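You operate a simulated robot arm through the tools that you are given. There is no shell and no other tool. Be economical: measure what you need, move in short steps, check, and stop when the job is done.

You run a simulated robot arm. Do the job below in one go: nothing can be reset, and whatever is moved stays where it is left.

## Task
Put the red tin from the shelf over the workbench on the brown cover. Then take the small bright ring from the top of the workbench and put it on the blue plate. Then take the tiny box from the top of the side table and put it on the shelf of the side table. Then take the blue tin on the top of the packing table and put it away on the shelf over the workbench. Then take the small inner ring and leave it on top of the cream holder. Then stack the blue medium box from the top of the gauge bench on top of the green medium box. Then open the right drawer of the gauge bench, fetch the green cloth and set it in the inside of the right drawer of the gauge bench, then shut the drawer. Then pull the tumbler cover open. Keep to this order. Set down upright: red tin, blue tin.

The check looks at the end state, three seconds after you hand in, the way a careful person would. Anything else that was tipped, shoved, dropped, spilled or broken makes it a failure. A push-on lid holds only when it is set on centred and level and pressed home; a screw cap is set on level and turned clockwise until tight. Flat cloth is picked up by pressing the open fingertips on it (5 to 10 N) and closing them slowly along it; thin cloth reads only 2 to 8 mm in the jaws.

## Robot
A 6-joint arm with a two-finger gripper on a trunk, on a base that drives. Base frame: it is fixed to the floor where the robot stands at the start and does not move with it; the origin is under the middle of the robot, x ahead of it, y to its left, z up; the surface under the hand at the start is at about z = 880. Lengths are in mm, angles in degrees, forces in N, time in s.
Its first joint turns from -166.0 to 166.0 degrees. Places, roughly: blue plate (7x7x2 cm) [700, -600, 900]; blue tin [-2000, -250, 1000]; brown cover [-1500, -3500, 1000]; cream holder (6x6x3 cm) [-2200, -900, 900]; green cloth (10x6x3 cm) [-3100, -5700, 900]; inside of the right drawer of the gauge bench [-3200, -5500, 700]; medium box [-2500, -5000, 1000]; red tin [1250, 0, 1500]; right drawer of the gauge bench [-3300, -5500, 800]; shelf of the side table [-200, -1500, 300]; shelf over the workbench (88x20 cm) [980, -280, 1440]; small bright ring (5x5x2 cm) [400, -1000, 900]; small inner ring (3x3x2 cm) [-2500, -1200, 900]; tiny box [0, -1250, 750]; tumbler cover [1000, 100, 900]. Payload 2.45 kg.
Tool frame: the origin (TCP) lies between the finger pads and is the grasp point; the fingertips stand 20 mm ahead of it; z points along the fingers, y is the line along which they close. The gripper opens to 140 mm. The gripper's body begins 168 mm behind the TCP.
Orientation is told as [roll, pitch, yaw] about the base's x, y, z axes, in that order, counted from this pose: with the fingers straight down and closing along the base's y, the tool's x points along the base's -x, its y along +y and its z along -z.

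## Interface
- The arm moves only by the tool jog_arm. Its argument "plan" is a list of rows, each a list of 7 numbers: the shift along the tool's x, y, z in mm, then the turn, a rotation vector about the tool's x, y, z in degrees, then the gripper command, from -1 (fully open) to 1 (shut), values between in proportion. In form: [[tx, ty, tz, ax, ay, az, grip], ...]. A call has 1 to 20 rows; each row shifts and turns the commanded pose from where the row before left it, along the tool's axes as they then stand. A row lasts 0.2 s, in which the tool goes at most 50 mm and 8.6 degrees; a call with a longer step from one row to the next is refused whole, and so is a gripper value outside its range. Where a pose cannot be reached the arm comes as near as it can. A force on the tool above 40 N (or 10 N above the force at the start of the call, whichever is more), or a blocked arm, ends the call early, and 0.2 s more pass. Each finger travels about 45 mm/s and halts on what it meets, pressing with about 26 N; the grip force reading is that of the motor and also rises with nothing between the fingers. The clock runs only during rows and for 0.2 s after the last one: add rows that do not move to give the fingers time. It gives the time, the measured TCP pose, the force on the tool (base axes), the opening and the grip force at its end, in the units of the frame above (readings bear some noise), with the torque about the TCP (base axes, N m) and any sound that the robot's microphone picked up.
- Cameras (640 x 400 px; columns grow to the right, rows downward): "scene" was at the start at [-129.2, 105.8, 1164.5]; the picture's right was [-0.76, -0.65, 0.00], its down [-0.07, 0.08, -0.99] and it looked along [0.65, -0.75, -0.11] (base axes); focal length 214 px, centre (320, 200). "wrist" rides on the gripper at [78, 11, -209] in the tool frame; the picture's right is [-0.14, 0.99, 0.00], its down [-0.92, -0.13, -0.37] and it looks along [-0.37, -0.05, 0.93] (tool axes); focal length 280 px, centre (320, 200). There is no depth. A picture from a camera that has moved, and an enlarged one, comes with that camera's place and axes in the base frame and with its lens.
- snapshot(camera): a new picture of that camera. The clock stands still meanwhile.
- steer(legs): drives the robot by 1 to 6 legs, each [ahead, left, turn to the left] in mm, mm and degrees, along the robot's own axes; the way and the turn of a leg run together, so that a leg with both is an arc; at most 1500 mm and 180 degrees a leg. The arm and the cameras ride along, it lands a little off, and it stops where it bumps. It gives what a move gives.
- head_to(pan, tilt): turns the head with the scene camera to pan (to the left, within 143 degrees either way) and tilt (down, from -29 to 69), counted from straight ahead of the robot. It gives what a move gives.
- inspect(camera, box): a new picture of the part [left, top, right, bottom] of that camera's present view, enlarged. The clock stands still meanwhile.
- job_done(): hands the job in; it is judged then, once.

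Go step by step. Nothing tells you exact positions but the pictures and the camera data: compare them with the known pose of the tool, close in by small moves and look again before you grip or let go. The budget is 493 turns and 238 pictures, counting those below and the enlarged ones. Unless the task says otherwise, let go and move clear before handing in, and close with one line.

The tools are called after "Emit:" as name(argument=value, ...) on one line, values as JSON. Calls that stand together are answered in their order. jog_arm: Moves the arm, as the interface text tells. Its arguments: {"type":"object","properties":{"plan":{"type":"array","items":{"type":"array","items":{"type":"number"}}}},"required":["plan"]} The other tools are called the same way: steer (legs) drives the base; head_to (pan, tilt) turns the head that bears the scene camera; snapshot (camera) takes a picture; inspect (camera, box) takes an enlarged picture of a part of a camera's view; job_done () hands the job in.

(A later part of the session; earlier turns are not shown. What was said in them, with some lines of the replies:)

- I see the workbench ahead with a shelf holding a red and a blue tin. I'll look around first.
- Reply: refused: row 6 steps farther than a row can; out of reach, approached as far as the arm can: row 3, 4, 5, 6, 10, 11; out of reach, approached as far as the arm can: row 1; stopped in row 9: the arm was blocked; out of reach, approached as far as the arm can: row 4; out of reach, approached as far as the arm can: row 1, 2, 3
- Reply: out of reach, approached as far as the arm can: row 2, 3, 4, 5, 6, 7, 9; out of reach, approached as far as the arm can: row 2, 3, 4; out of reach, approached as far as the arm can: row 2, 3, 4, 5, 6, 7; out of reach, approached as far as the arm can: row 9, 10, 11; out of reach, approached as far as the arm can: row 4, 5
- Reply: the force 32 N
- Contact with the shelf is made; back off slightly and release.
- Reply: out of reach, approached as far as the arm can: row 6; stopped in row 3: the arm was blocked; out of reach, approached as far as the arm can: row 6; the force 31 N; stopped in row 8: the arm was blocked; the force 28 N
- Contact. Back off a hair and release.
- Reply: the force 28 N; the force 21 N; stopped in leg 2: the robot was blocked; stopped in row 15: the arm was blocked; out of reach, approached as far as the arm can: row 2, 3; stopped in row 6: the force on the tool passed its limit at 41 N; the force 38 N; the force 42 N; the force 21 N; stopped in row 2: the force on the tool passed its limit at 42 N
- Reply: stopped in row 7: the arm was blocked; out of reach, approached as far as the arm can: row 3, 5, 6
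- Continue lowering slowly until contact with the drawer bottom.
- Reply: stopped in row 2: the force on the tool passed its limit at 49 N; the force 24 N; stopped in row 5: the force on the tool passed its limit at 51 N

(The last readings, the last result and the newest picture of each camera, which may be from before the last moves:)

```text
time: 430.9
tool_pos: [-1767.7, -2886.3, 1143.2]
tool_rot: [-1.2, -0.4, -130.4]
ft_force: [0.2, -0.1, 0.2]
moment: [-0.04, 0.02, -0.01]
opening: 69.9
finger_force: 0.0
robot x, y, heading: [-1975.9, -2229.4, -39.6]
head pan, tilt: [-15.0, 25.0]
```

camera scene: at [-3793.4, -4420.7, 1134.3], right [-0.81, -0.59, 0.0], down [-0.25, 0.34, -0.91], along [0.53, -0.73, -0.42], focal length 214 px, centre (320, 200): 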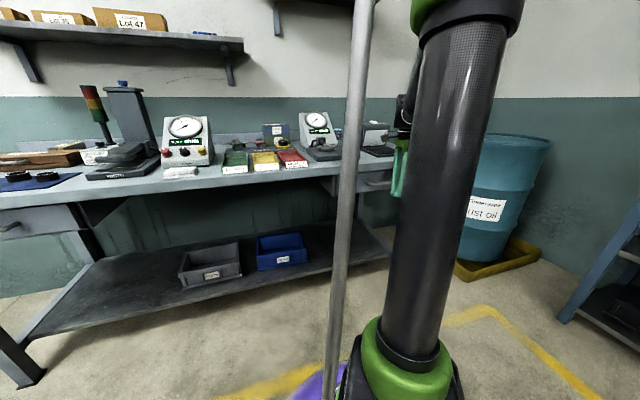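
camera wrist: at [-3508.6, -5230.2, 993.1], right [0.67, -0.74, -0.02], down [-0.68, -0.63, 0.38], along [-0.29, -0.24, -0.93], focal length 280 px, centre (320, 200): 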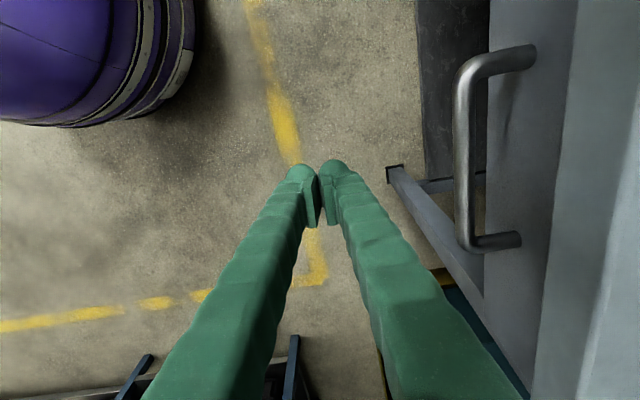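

Emit:
steer(legs=[[-60, 1500, 0.3], [-30, 1500, 0.3], [0, 480, 0]])

Emit:
head_to(pan=0, tilt=20)

Emit:
snapshot(camera="scene")

```text
refused: leg 1 is longer than a leg can be; nothing moved
```

```text
time: 431.6
tool_pos: [-1766.5, -2885.5, 1143.0]
tool_rot: [-1.2, -0.3, -130.4]
ft_force: [0.7, 0.4, -0.9]
moment: [0.03, -0.03, 0.01]
opening: 70.1
finger_force: 0.0
robot x, y, heading: [-1971.5, -2227.9, -39.7]
head pan, tilt: [0.0, 20.0]
```

```text
40 pictures are left
camera scene: at [-1937.7, -2030.3, 1142.4], right [-0.64, -0.77, 0.0], down [-0.26, 0.22, -0.94], along [0.72, -0.6, -0.34], focal length 214 px, centre (320, 200)
```

scene: 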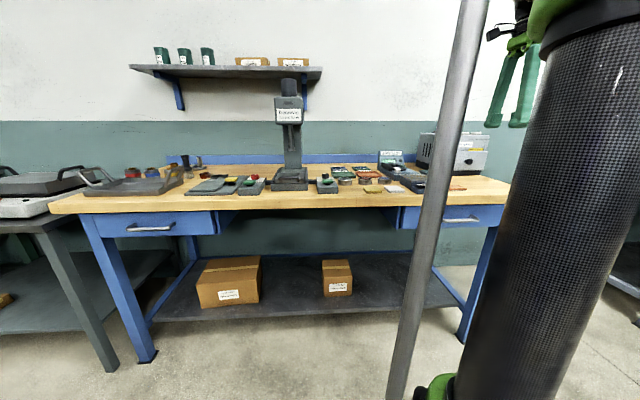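

Emit:
steer(legs=[[-60, 1400, 0.3], [-40, 1400, 0.3], [0, 750, 0]])

Emit:
snapshot(camera="scene")

Emit:
snapshot(camera="wrist")

```text
time: 448.9
tool_pos: [375.2, -25.2, 1142.5]
tool_rot: [-1.2, -0.4, -128.1]
ft_force: [0.3, 1.5, -0.1]
moment: [-0.01, 0.02, -0.01]
opening: 69.9
finger_force: 0.0
robot x, y, heading: [140.8, 622.3, -37.5]
head pan, tilt: [0.0, 20.0]
```

```text
39 pictures are left
camera scene: at [173.4, 823.0, 1142.4], right [-0.61, -0.79, 0.0], down [-0.27, 0.21, -0.94], along [0.75, -0.57, -0.34], focal length 214 px, centre (320, 200)
```

scene: 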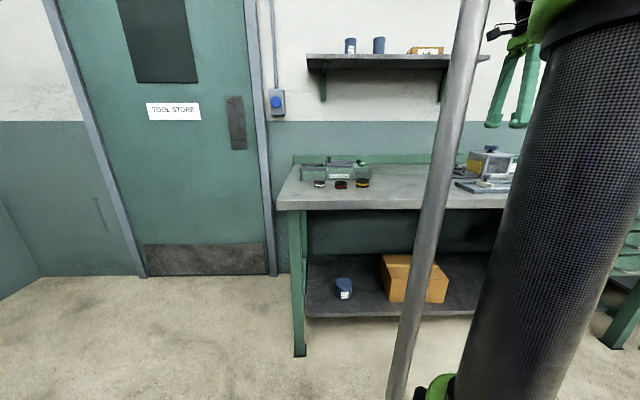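

```text
38 pictures are left
camera wrist: at [437.7, 27.6, 1350.3], right [0.69, -0.72, -0.02], down [-0.66, -0.65, 0.38], along [-0.28, -0.25, -0.93], focal length 280 px, centre (320, 200)
```

wrist: 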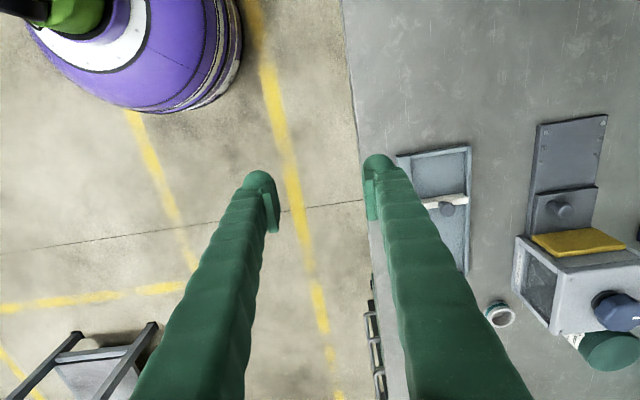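

Emit:
steer(legs=[[110, 300, -1.5]])

Emit:
jog_arm(plan=[[45, 0, 0, 0, 0, 0, 0], [45, 0, 0, 0, 0, 0, 0], [45, 10, 0, 0, 0, 0, 0], [45, 10, 0, 0, 0, 0, 0], [0, 0, 0, 0, 0, 0, 0]])

Emit:
snapshot(camera="wrist")

```text
time: 451.0
tool_pos: [631.4, 135.1, 1141.9]
tool_rot: [-1.2, -0.3, -129.5]
ft_force: [0.6, 0.5, -1.0]
moment: [0.01, -0.01, -0.04]
opening: 69.9
finger_force: 0.1
robot x, y, heading: [415.8, 792.1, -39.0]
head pan, tilt: [0.0, 20.0]
```

```text
time: 452.2
tool_pos: [761.3, 262.0, 1141.2]
tool_rot: [-1.1, -0.4, -129.6]
ft_force: [-0.2, 0.0, 0.2]
moment: [0.03, -0.01, 0.01]
opening: 69.8
finger_force: 0.1
robot x, y, heading: [414.4, 785.9, -39.0]
head pan, tilt: [0.0, 20.0]
```

```text
37 pictures are left
camera wrist: at [824.6, 313.2, 1348.6], right [0.68, -0.74, -0.02], down [-0.68, -0.63, 0.38], along [-0.29, -0.24, -0.93], focal length 280 px, centre (320, 200)
```

wrist: 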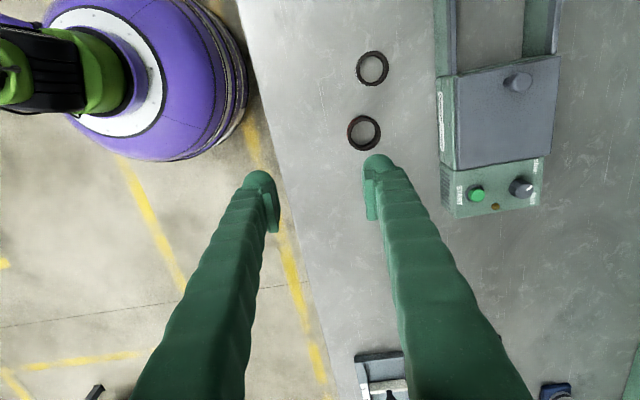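

Emit:
inspect(camera="wrist", box=[400, 0, 600, 230])

```text
1.74 times, centred on (500, 115) of wrist
camera zoom: at [824.6, 313.2, 1348.6], right [0.68, -0.74, -0.02], down [-0.68, -0.63, 0.38], along [-0.29, -0.24, -0.93], focal length 488 px, centre (7, 348)
```

zoom: 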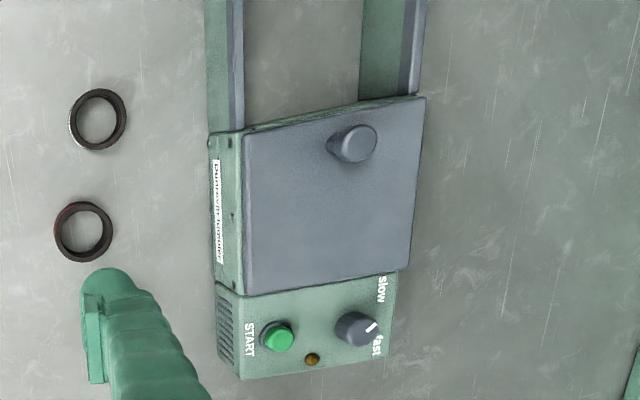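

Emit:
jog_arm(plan=[[10, 46, 0, 0, 0, 0, 0], [10, 46, 0, 0, 0, 0, 0], [10, 46, 0, 0, 0, 0, 0], [10, 46, 10, 0, 0, 0, 0], [10, 46, 20, 0, 0, 0, 0], [0, 0, 40, 0, 0, 0, 0], [0, 0, 0, 0, 0, 0, 0]])

Emit:
snapshot(camera="wrist")

```text
refused: row 5 steps farther than a row can; nothing moved
```

```text
35 pictures are left
camera wrist: at [824.6, 313.2, 1348.6], right [0.68, -0.74, -0.02], down [-0.68, -0.63, 0.38], along [-0.29, -0.24, -0.93], focal length 280 px, centre (320, 200)
```

wrist: 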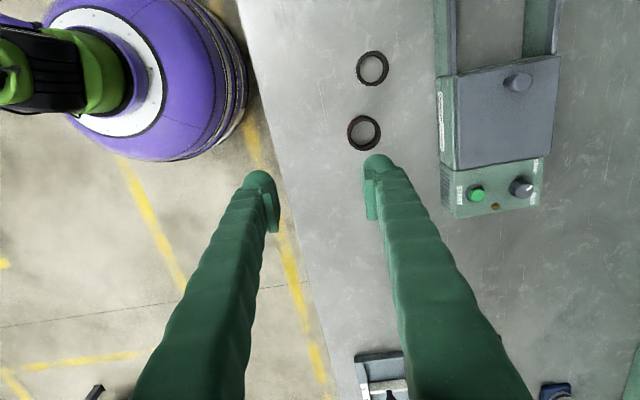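

Emit:
jog_arm(plan=[[10, 46, 0, 0, 0, 0, 0], [10, 46, 0, 0, 0, 0, 0], [10, 46, 0, 0, 0, 0, 0], [10, 46, 10, 0, 0, 0, 0], [10, 40, 20, 0, 0, 0, 0], [0, 10, 40, 0, 0, 0, 0], [0, 0, 0, 0, 0, 0, 0]])

Emit:
snapshot(camera="wrist")

```text
time: 453.8
tool_pos: [970.6, 151.4, 1064.5]
tool_rot: [-1.2, -0.4, -129.4]
ft_force: [0.4, -0.9, -0.3]
moment: [0.02, 0.02, 0.0]
opening: 70.0
finger_force: 0.1
robot x, y, heading: [412.9, 788.3, -39.0]
head pan, tilt: [0.0, 20.0]
```

```text
34 pictures are left
camera wrist: at [1035.2, 203.3, 1272.0], right [0.68, -0.74, -0.02], down [-0.68, -0.63, 0.38], along [-0.29, -0.24, -0.93], focal length 280 px, centre (320, 200)
```

wrist: 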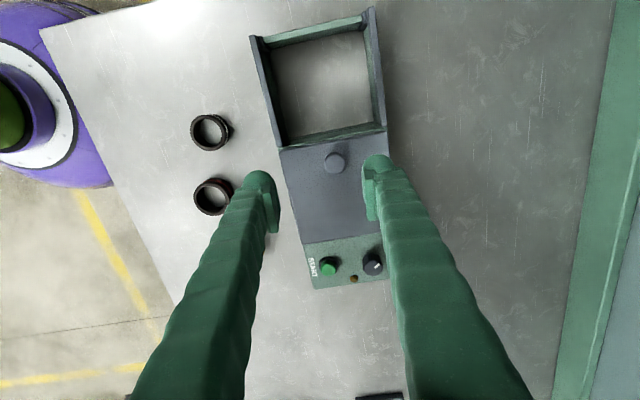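

Emit:
jog_arm(plan=[[4, 8, 30, 0, 0, 0, 0.3], [3, 7, 25, 0, 0, 0, 0.3], [0, 0, 10, 0, 0, 0, 0.3], [0, 0, 0, 0, 0, 0, 0.3]])

Emit:
snapshot(camera="wrist")

Emit:
head_to(pan=3, tilt=10)

Emit:
snapshot(camera="scene")

```text
time: 454.8
tool_pos: [985.5, 148.0, 1000.4]
tool_rot: [-1.2, -0.4, -129.5]
ft_force: [-1.2, 0.2, 0.4]
moment: [0.0, 0.0, -0.01]
opening: 49.1
finger_force: 0.1
robot x, y, heading: [412.4, 791.2, -38.8]
head pan, tilt: [0.0, 20.0]
```

```text
33 pictures are left
camera wrist: at [1049.6, 199.5, 1207.7], right [0.68, -0.74, -0.02], down [-0.68, -0.63, 0.38], along [-0.29, -0.24, -0.93], focal length 280 px, centre (320, 200)
```

wrist: 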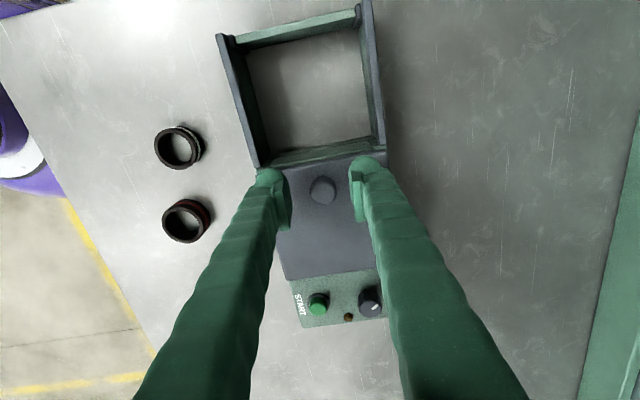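

```text
time: 455.5
tool_pos: [984.7, 148.2, 998.8]
tool_rot: [-1.1, -0.3, -129.6]
ft_force: [0.1, 1.1, -0.1]
moment: [0.01, 0.03, 0.0]
opening: 49.0
finger_force: 0.0
robot x, y, heading: [415.2, 790.0, -39.1]
head pan, tilt: [3.0, 10.0]
```

```text
32 pictures are left
camera scene: at [452.8, 992.6, 1158.6], right [-0.59, -0.81, 0.0], down [-0.14, 0.1, -0.98], along [0.8, -0.58, -0.17], focal length 214 px, centre (320, 200)
```

scene: 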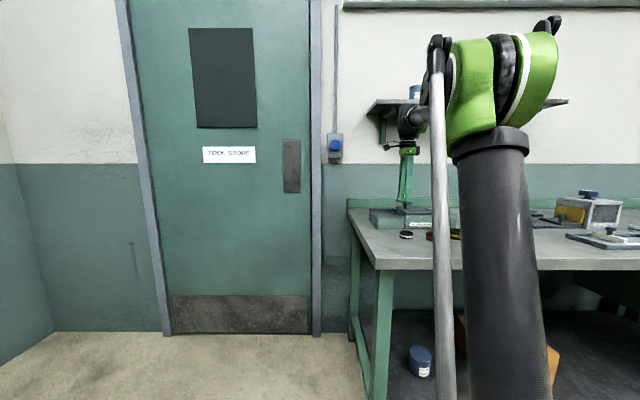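

Emit:
inspect(camera="scene", box=[360, 140, 460, 250])

Emit:
inspect(camera="wrist", box=[240, 130, 400, 250])

```text
3.64 times, centred on (410, 195) of scene
camera zoom: at [452.8, 992.6, 1158.6], right [-0.59, -0.81, 0.0], down [-0.14, 0.1, -0.98], along [0.8, -0.58, -0.17], focal length 780 px, centre (-7, 218)
```

zoom: 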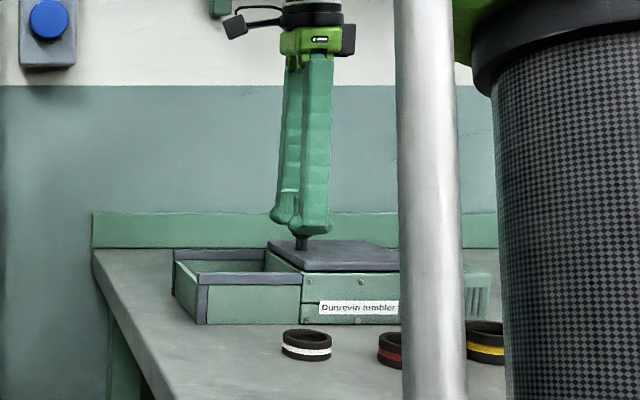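

```text
3.33 times, centred on (320, 190) of wrist
camera zoom: at [1049.6, 199.5, 1207.8], right [0.68, -0.74, -0.02], down [-0.68, -0.63, 0.38], along [-0.29, -0.24, -0.93], focal length 935 px, centre (320, 233)
```

zoom: 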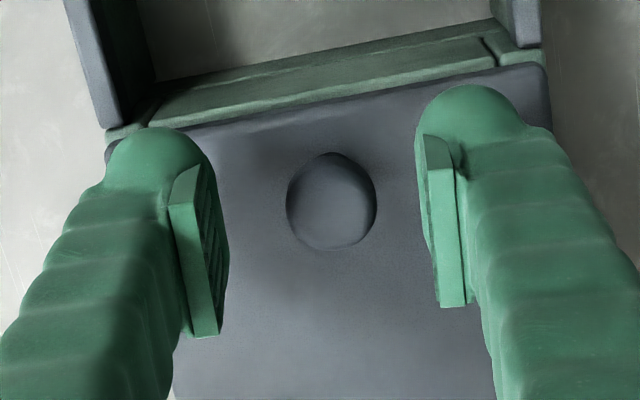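

Emit:
jog_arm(plan=[[0, 0, 6, 0, 0, 0, 0.3], [0, 3, 5, 0, 0, 0, 0.3], [0, 0, 3, 0, 0, 0, 0.3], [0, 0, 0, 0, 0, 0, 0.5], [0, 0, 0, 0, 0, 0, 0.7], [0, 0, 0, 0, 0, 0, 0.8], [0, 0, 0, 0, 0, 0, 0.9]])

Emit:
snapshot(camera="wrist")

```text
time: 457.1
tool_pos: [988.7, 147.7, 986.0]
tool_rot: [-1.3, -0.3, -129.7]
ft_force: [-7.5, 7.9, -8.2]
moment: [0.09, 0.02, -0.09]
opening: 22.8
finger_force: 39.1
robot x, y, heading: [416.8, 790.9, -39.1]
head pan, tilt: [3.0, 10.0]
```

```text
29 pictures are left
camera wrist: at [1051.3, 198.2, 1193.6], right [0.68, -0.74, -0.02], down [-0.68, -0.63, 0.38], along [-0.29, -0.24, -0.93], focal length 280 px, centre (320, 200)
```

wrist: 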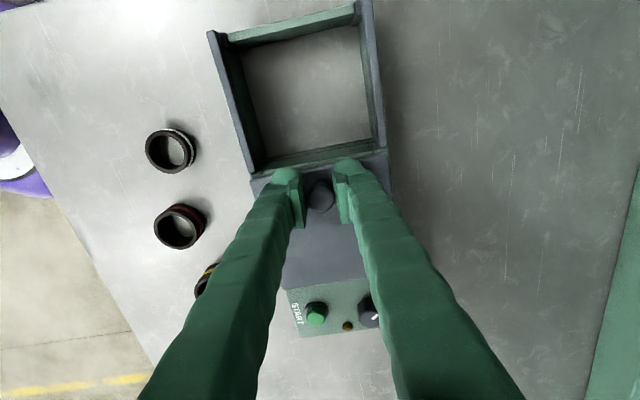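

Emit:
jog_arm(plan=[[8, -0.5, 0, 0, 0, 0, 0.9], [14, -0.9, 0, 0, 0, 0, 0.9], [14, -0.9, 0, 0, 0, 0, 0.9], [0, 0, 0, 0, 0, 0, 0.9]])

Emit:
snapshot(camera="wrist")

```text
time: 458.1
tool_pos: [1009.3, 176.1, 986.3]
tool_rot: [-1.2, -0.4, -129.5]
ft_force: [-13.2, 8.4, -10.0]
moment: [0.12, 0.05, -0.17]
opening: 22.5
finger_force: 44.7
robot x, y, heading: [416.5, 790.8, -39.1]
head pan, tilt: [3.0, 10.0]
```

```text
28 pictures are left
camera wrist: at [1072.5, 227.3, 1193.6], right [0.68, -0.74, -0.02], down [-0.68, -0.63, 0.38], along [-0.29, -0.24, -0.93], focal length 280 px, centre (320, 200)
```

wrist: 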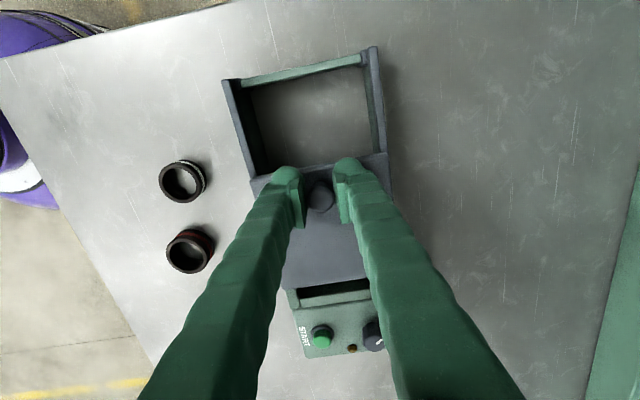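

Emit:
jog_arm(plan=[[14, -2, 0, 0, 0, 0, 0.9], [14, -1.2, 0, 0, 0, 0, 0.9], [14, -1.2, 0, 0, 0, 0, 0.9], [14, -1.2, 0, 0, 0, 0, 0.9], [0, 0, 0, 0, 0, 0, 0.9]])

Emit:
snapshot(camera="wrist")

```text
time: 459.3
tool_pos: [1043.0, 222.0, 985.6]
tool_rot: [-1.1, -0.4, -129.5]
ft_force: [22.4, -15.6, 24.6]
moment: [-0.34, -0.25, 0.1]
opening: 22.6
finger_force: 44.5
robot x, y, heading: [418.9, 792.9, -38.8]
head pan, tilt: [3.0, 10.0]
```

```text
27 pictures are left
camera wrist: at [1105.9, 273.7, 1193.6], right [0.68, -0.74, -0.02], down [-0.68, -0.63, 0.38], along [-0.29, -0.24, -0.93], focal length 280 px, centre (320, 200)
```

wrist: 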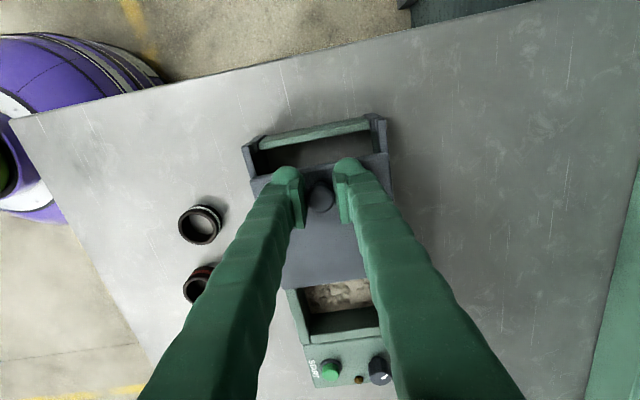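

Emit:
jog_arm(plan=[[3, 2.5, -0.7, 0, 0, 0, 0.9], [10, -0.7, 0, 0, 0, 0, 0.9], [10, -0.7, 0, 0, 0, 0, 0.9], [8, -0.6, 0, 0, 0, 0, 0.9], [6, -0.4, 0, 0, 0, 0, 0.9], [0, 0, 0, 0, 0, 0, 0.9]])

Emit:
snapshot(camera="wrist")

```text
time: 460.7
tool_pos: [1064.3, 248.5, 987.3]
tool_rot: [-1.2, -0.4, -129.6]
ft_force: [-13.2, -17.0, 0.2]
moment: [-0.01, 0.05, 0.08]
opening: 22.7
finger_force: 44.9
robot x, y, heading: [414.2, 793.4, -38.8]
head pan, tilt: [3.0, 10.0]
```

```text
26 pictures are left
camera wrist: at [1127.0, 300.7, 1194.1], right [0.68, -0.74, -0.02], down [-0.68, -0.63, 0.38], along [-0.29, -0.24, -0.93], focal length 280 px, centre (320, 200)
```

wrist: 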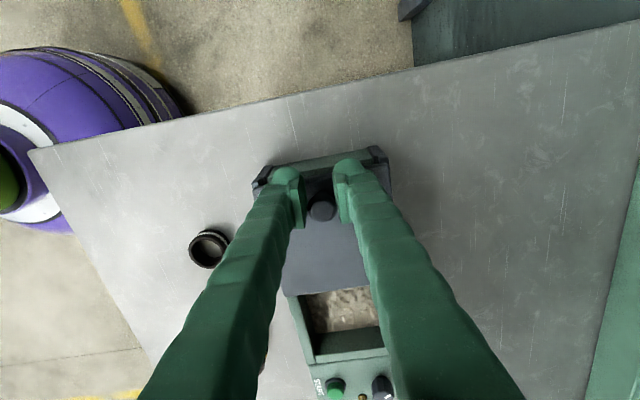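

Emit:
jog_arm(plan=[[3, 0, 0, 0, 0, 0, 0.9], [3, 0, 0, 0, 0, 0, 0.9], [0, 0, 0, 0, 0, 0, 0.9]])

```text
time: 461.5
tool_pos: [1068.1, 255.1, 985.0]
tool_rot: [-1.2, -0.4, -129.5]
ft_force: [0.7, 0.9, 0.3]
moment: [0.02, 0.01, 0.0]
opening: 7.6
finger_force: 0.4
robot x, y, heading: [413.6, 789.3, -39.0]
head pan, tilt: [3.0, 10.0]
```

Emit:
jog_arm(plan=[[0, 0, -20, 0, 0, 0, 0.9], [0, 0, -40, 0, 0, 0, 0.9], [0, 0, -40, 0, 0, 0, 0.5], [0, 0, -40, 0, 0, 0, 0], [0, 0, 0, 0, 0, 0, 0]])

Emit:
snapshot(camera="wrist")

```text
time: 462.7
tool_pos: [1071.7, 254.0, 1126.3]
tool_rot: [-1.2, -0.4, -129.5]
ft_force: [0.0, 0.3, 0.1]
moment: [0.02, 0.03, -0.05]
opening: 69.8
finger_force: 0.0
robot x, y, heading: [415.4, 796.2, -38.8]
head pan, tilt: [3.0, 10.0]
```

```text
25 pictures are left
camera wrist: at [1134.8, 305.9, 1334.4], right [0.68, -0.74, -0.02], down [-0.68, -0.63, 0.38], along [-0.29, -0.24, -0.93], focal length 280 px, centre (320, 200)
```

wrist: 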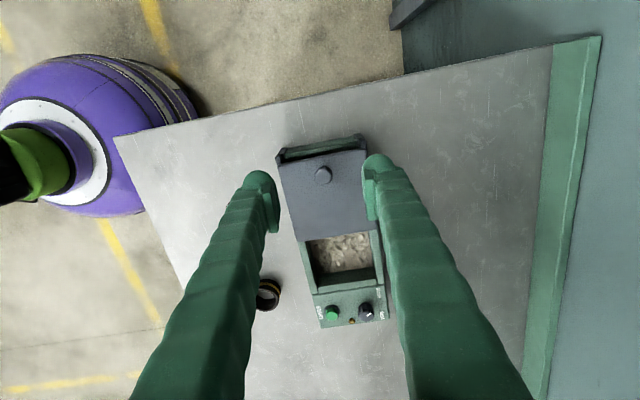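

Emit:
inspect(camera="wrist", box=[260, 120, 400, 340])

```text
1.82 times, centred on (330, 230) of wrist
camera zoom: at [1134.8, 305.9, 1334.4], right [0.68, -0.74, -0.02], down [-0.68, -0.63, 0.38], along [-0.29, -0.24, -0.93], focal length 510 px, centre (302, 146)
```

zoom: 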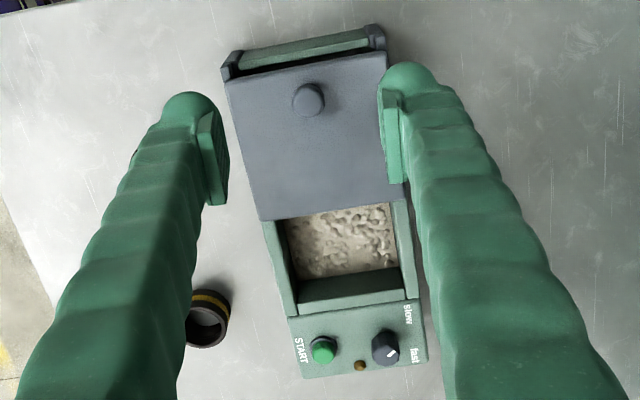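

Emit:
jog_arm(plan=[[-31, 0, 0, 0, 0, 0, 1], [-30, 0, 0, 0, 0, 0, 1], [0, 0, 45, 0, 0, 0, 1], [0, 0, 45, 0, 0, 0, 1], [0, 0, 40, 0, 0, 0, 1], [0, 0, 8, 0, 0, 0, 1], [0, 0, 0, 0, 0, 0, 1]])

Emit:
snapshot(camera="wrist")

```text
time: 464.3
tool_pos: [1029.4, 207.9, 989.2]
tool_rot: [-1.2, -0.4, -129.6]
ft_force: [0.3, 0.2, -0.2]
moment: [0.02, 0.01, 0.01]
opening: 0.1
finger_force: 26.0
robot x, y, heading: [416.5, 789.9, -39.0]
head pan, tilt: [3.0, 10.0]
```

```text
23 pictures are left
camera wrist: at [1093.5, 260.0, 1196.4], right [0.68, -0.74, -0.02], down [-0.68, -0.63, 0.38], along [-0.29, -0.24, -0.93], focal length 280 px, centre (320, 200)
```

wrist: 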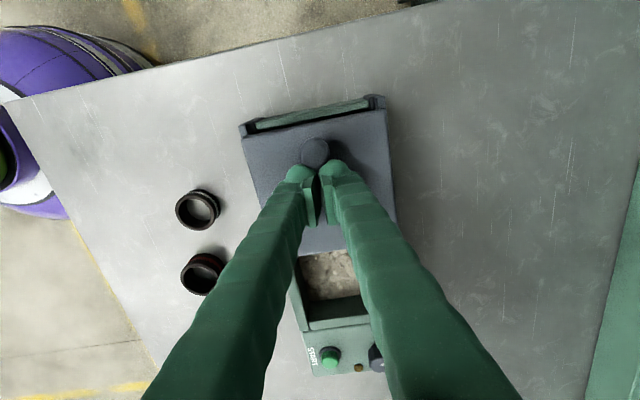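

Emit:
jog_arm(plan=[[6, -0.4, 0, 0, 0, 0, 1], [6, -0.4, 0, 0, 0, 0, 1], [6, -0.4, 0, 0, 0, 0, 1], [6, -0.4, 0, 0, 0, 0, 1], [4, -0.3, 0, 0, 0, 0, 1], [0, 0, 0, 0, 0, 0, 1]])

Emit:
snapshot(camera="wrist")

```text
time: 465.1
tool_pos: [1035.0, 215.1, 987.3]
tool_rot: [-1.1, -0.7, -130.0]
ft_force: [-3.9, -7.1, -0.1]
moment: [-0.06, 0.02, -0.06]
opening: 6.0
finger_force: 29.4
robot x, y, heading: [410.7, 788.5, -39.0]
head pan, tilt: [3.0, 10.0]
stopped in row 4: the force on the tool passed its limit at 46 N (the readings are from after the stop); the commanded pose is now the measured one
```

```text
22 pictures are left
camera wrist: at [1098.9, 267.4, 1195.9], right [0.67, -0.74, -0.02], down [-0.68, -0.62, 0.38], along [-0.29, -0.24, -0.92], focal length 280 px, centre (320, 200)
```

wrist: 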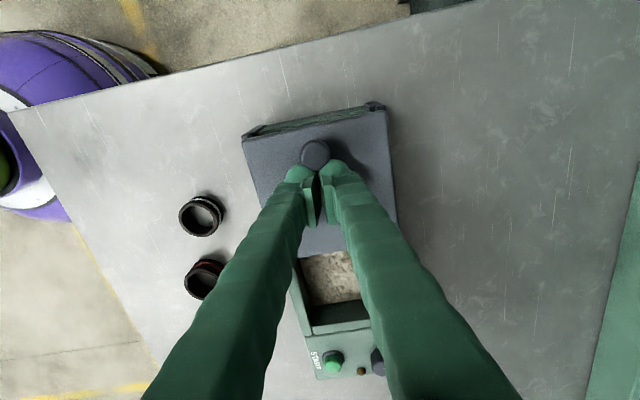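

Emit:
jog_arm(plan=[[-8, 0, 0, 0, 0, 0, 1], [0, 0, -30, 0, 0, 0, 1], [0, 0, -45, 0, 0, 0, 0.5], [0, 0, -45, 0, 0, 0, 0], [0, -30, -30, 0, 0, 0, 0], [0, -45, 0, 0, 0, 0, 0], [0, -45, 0, 0, 0, 0, 0], [0, -45, 0, 0, 0, 0, 0], [0, -45, 0, 0, 0, 0, 0]])

Emit:
steer(legs=[[-200, -200, 0]])

Emit:
head_to(pan=0, tilt=5)

Emit:
snapshot(camera="scene")

```text
time: 467.1
tool_pos: [872.2, 344.4, 1143.1]
tool_rot: [-1.3, -0.7, -129.9]
ft_force: [-0.2, -0.3, 0.1]
moment: [0.08, 0.09, -0.02]
opening: 70.0
finger_force: 0.1
robot x, y, heading: [414.1, 791.2, -38.9]
head pan, tilt: [3.0, 10.0]
```

```text
time: 469.1
tool_pos: [589.3, 315.9, 1143.3]
tool_rot: [-1.1, -0.7, -130.0]
ft_force: [0.2, 0.6, 0.2]
moment: [-0.01, 0.01, -0.01]
opening: 69.9
finger_force: 0.0
robot x, y, heading: [138.0, 760.1, -39.4]
head pan, tilt: [3.0, 10.0]
```

```text
time: 469.8
tool_pos: [589.4, 316.7, 1143.6]
tool_rot: [-1.1, -0.6, -130.0]
ft_force: [0.7, -0.3, -1.0]
moment: [-0.04, 0.02, -0.04]
opening: 69.9
finger_force: 0.0
robot x, y, heading: [131.9, 759.9, -39.2]
head pan, tilt: [0.0, 5.0]
```

```text
21 pictures are left
camera scene: at [166.6, 960.6, 1166.7], right [-0.63, -0.78, 0.0], down [-0.07, 0.06, -1.0], along [0.77, -0.63, -0.09], focal length 214 px, centre (320, 200)
```

scene: 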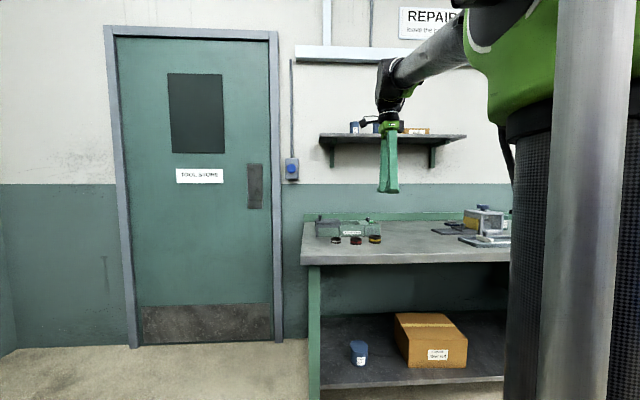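

Emit:
job_done()

```text
The job is handed in.
```

All eight steps were carried out in the order you gave, and the job is handed in. The small inner ring sits upright on the rim of the cream holder, off-centre, because the holder's hole looked wide enough for it to drop through.
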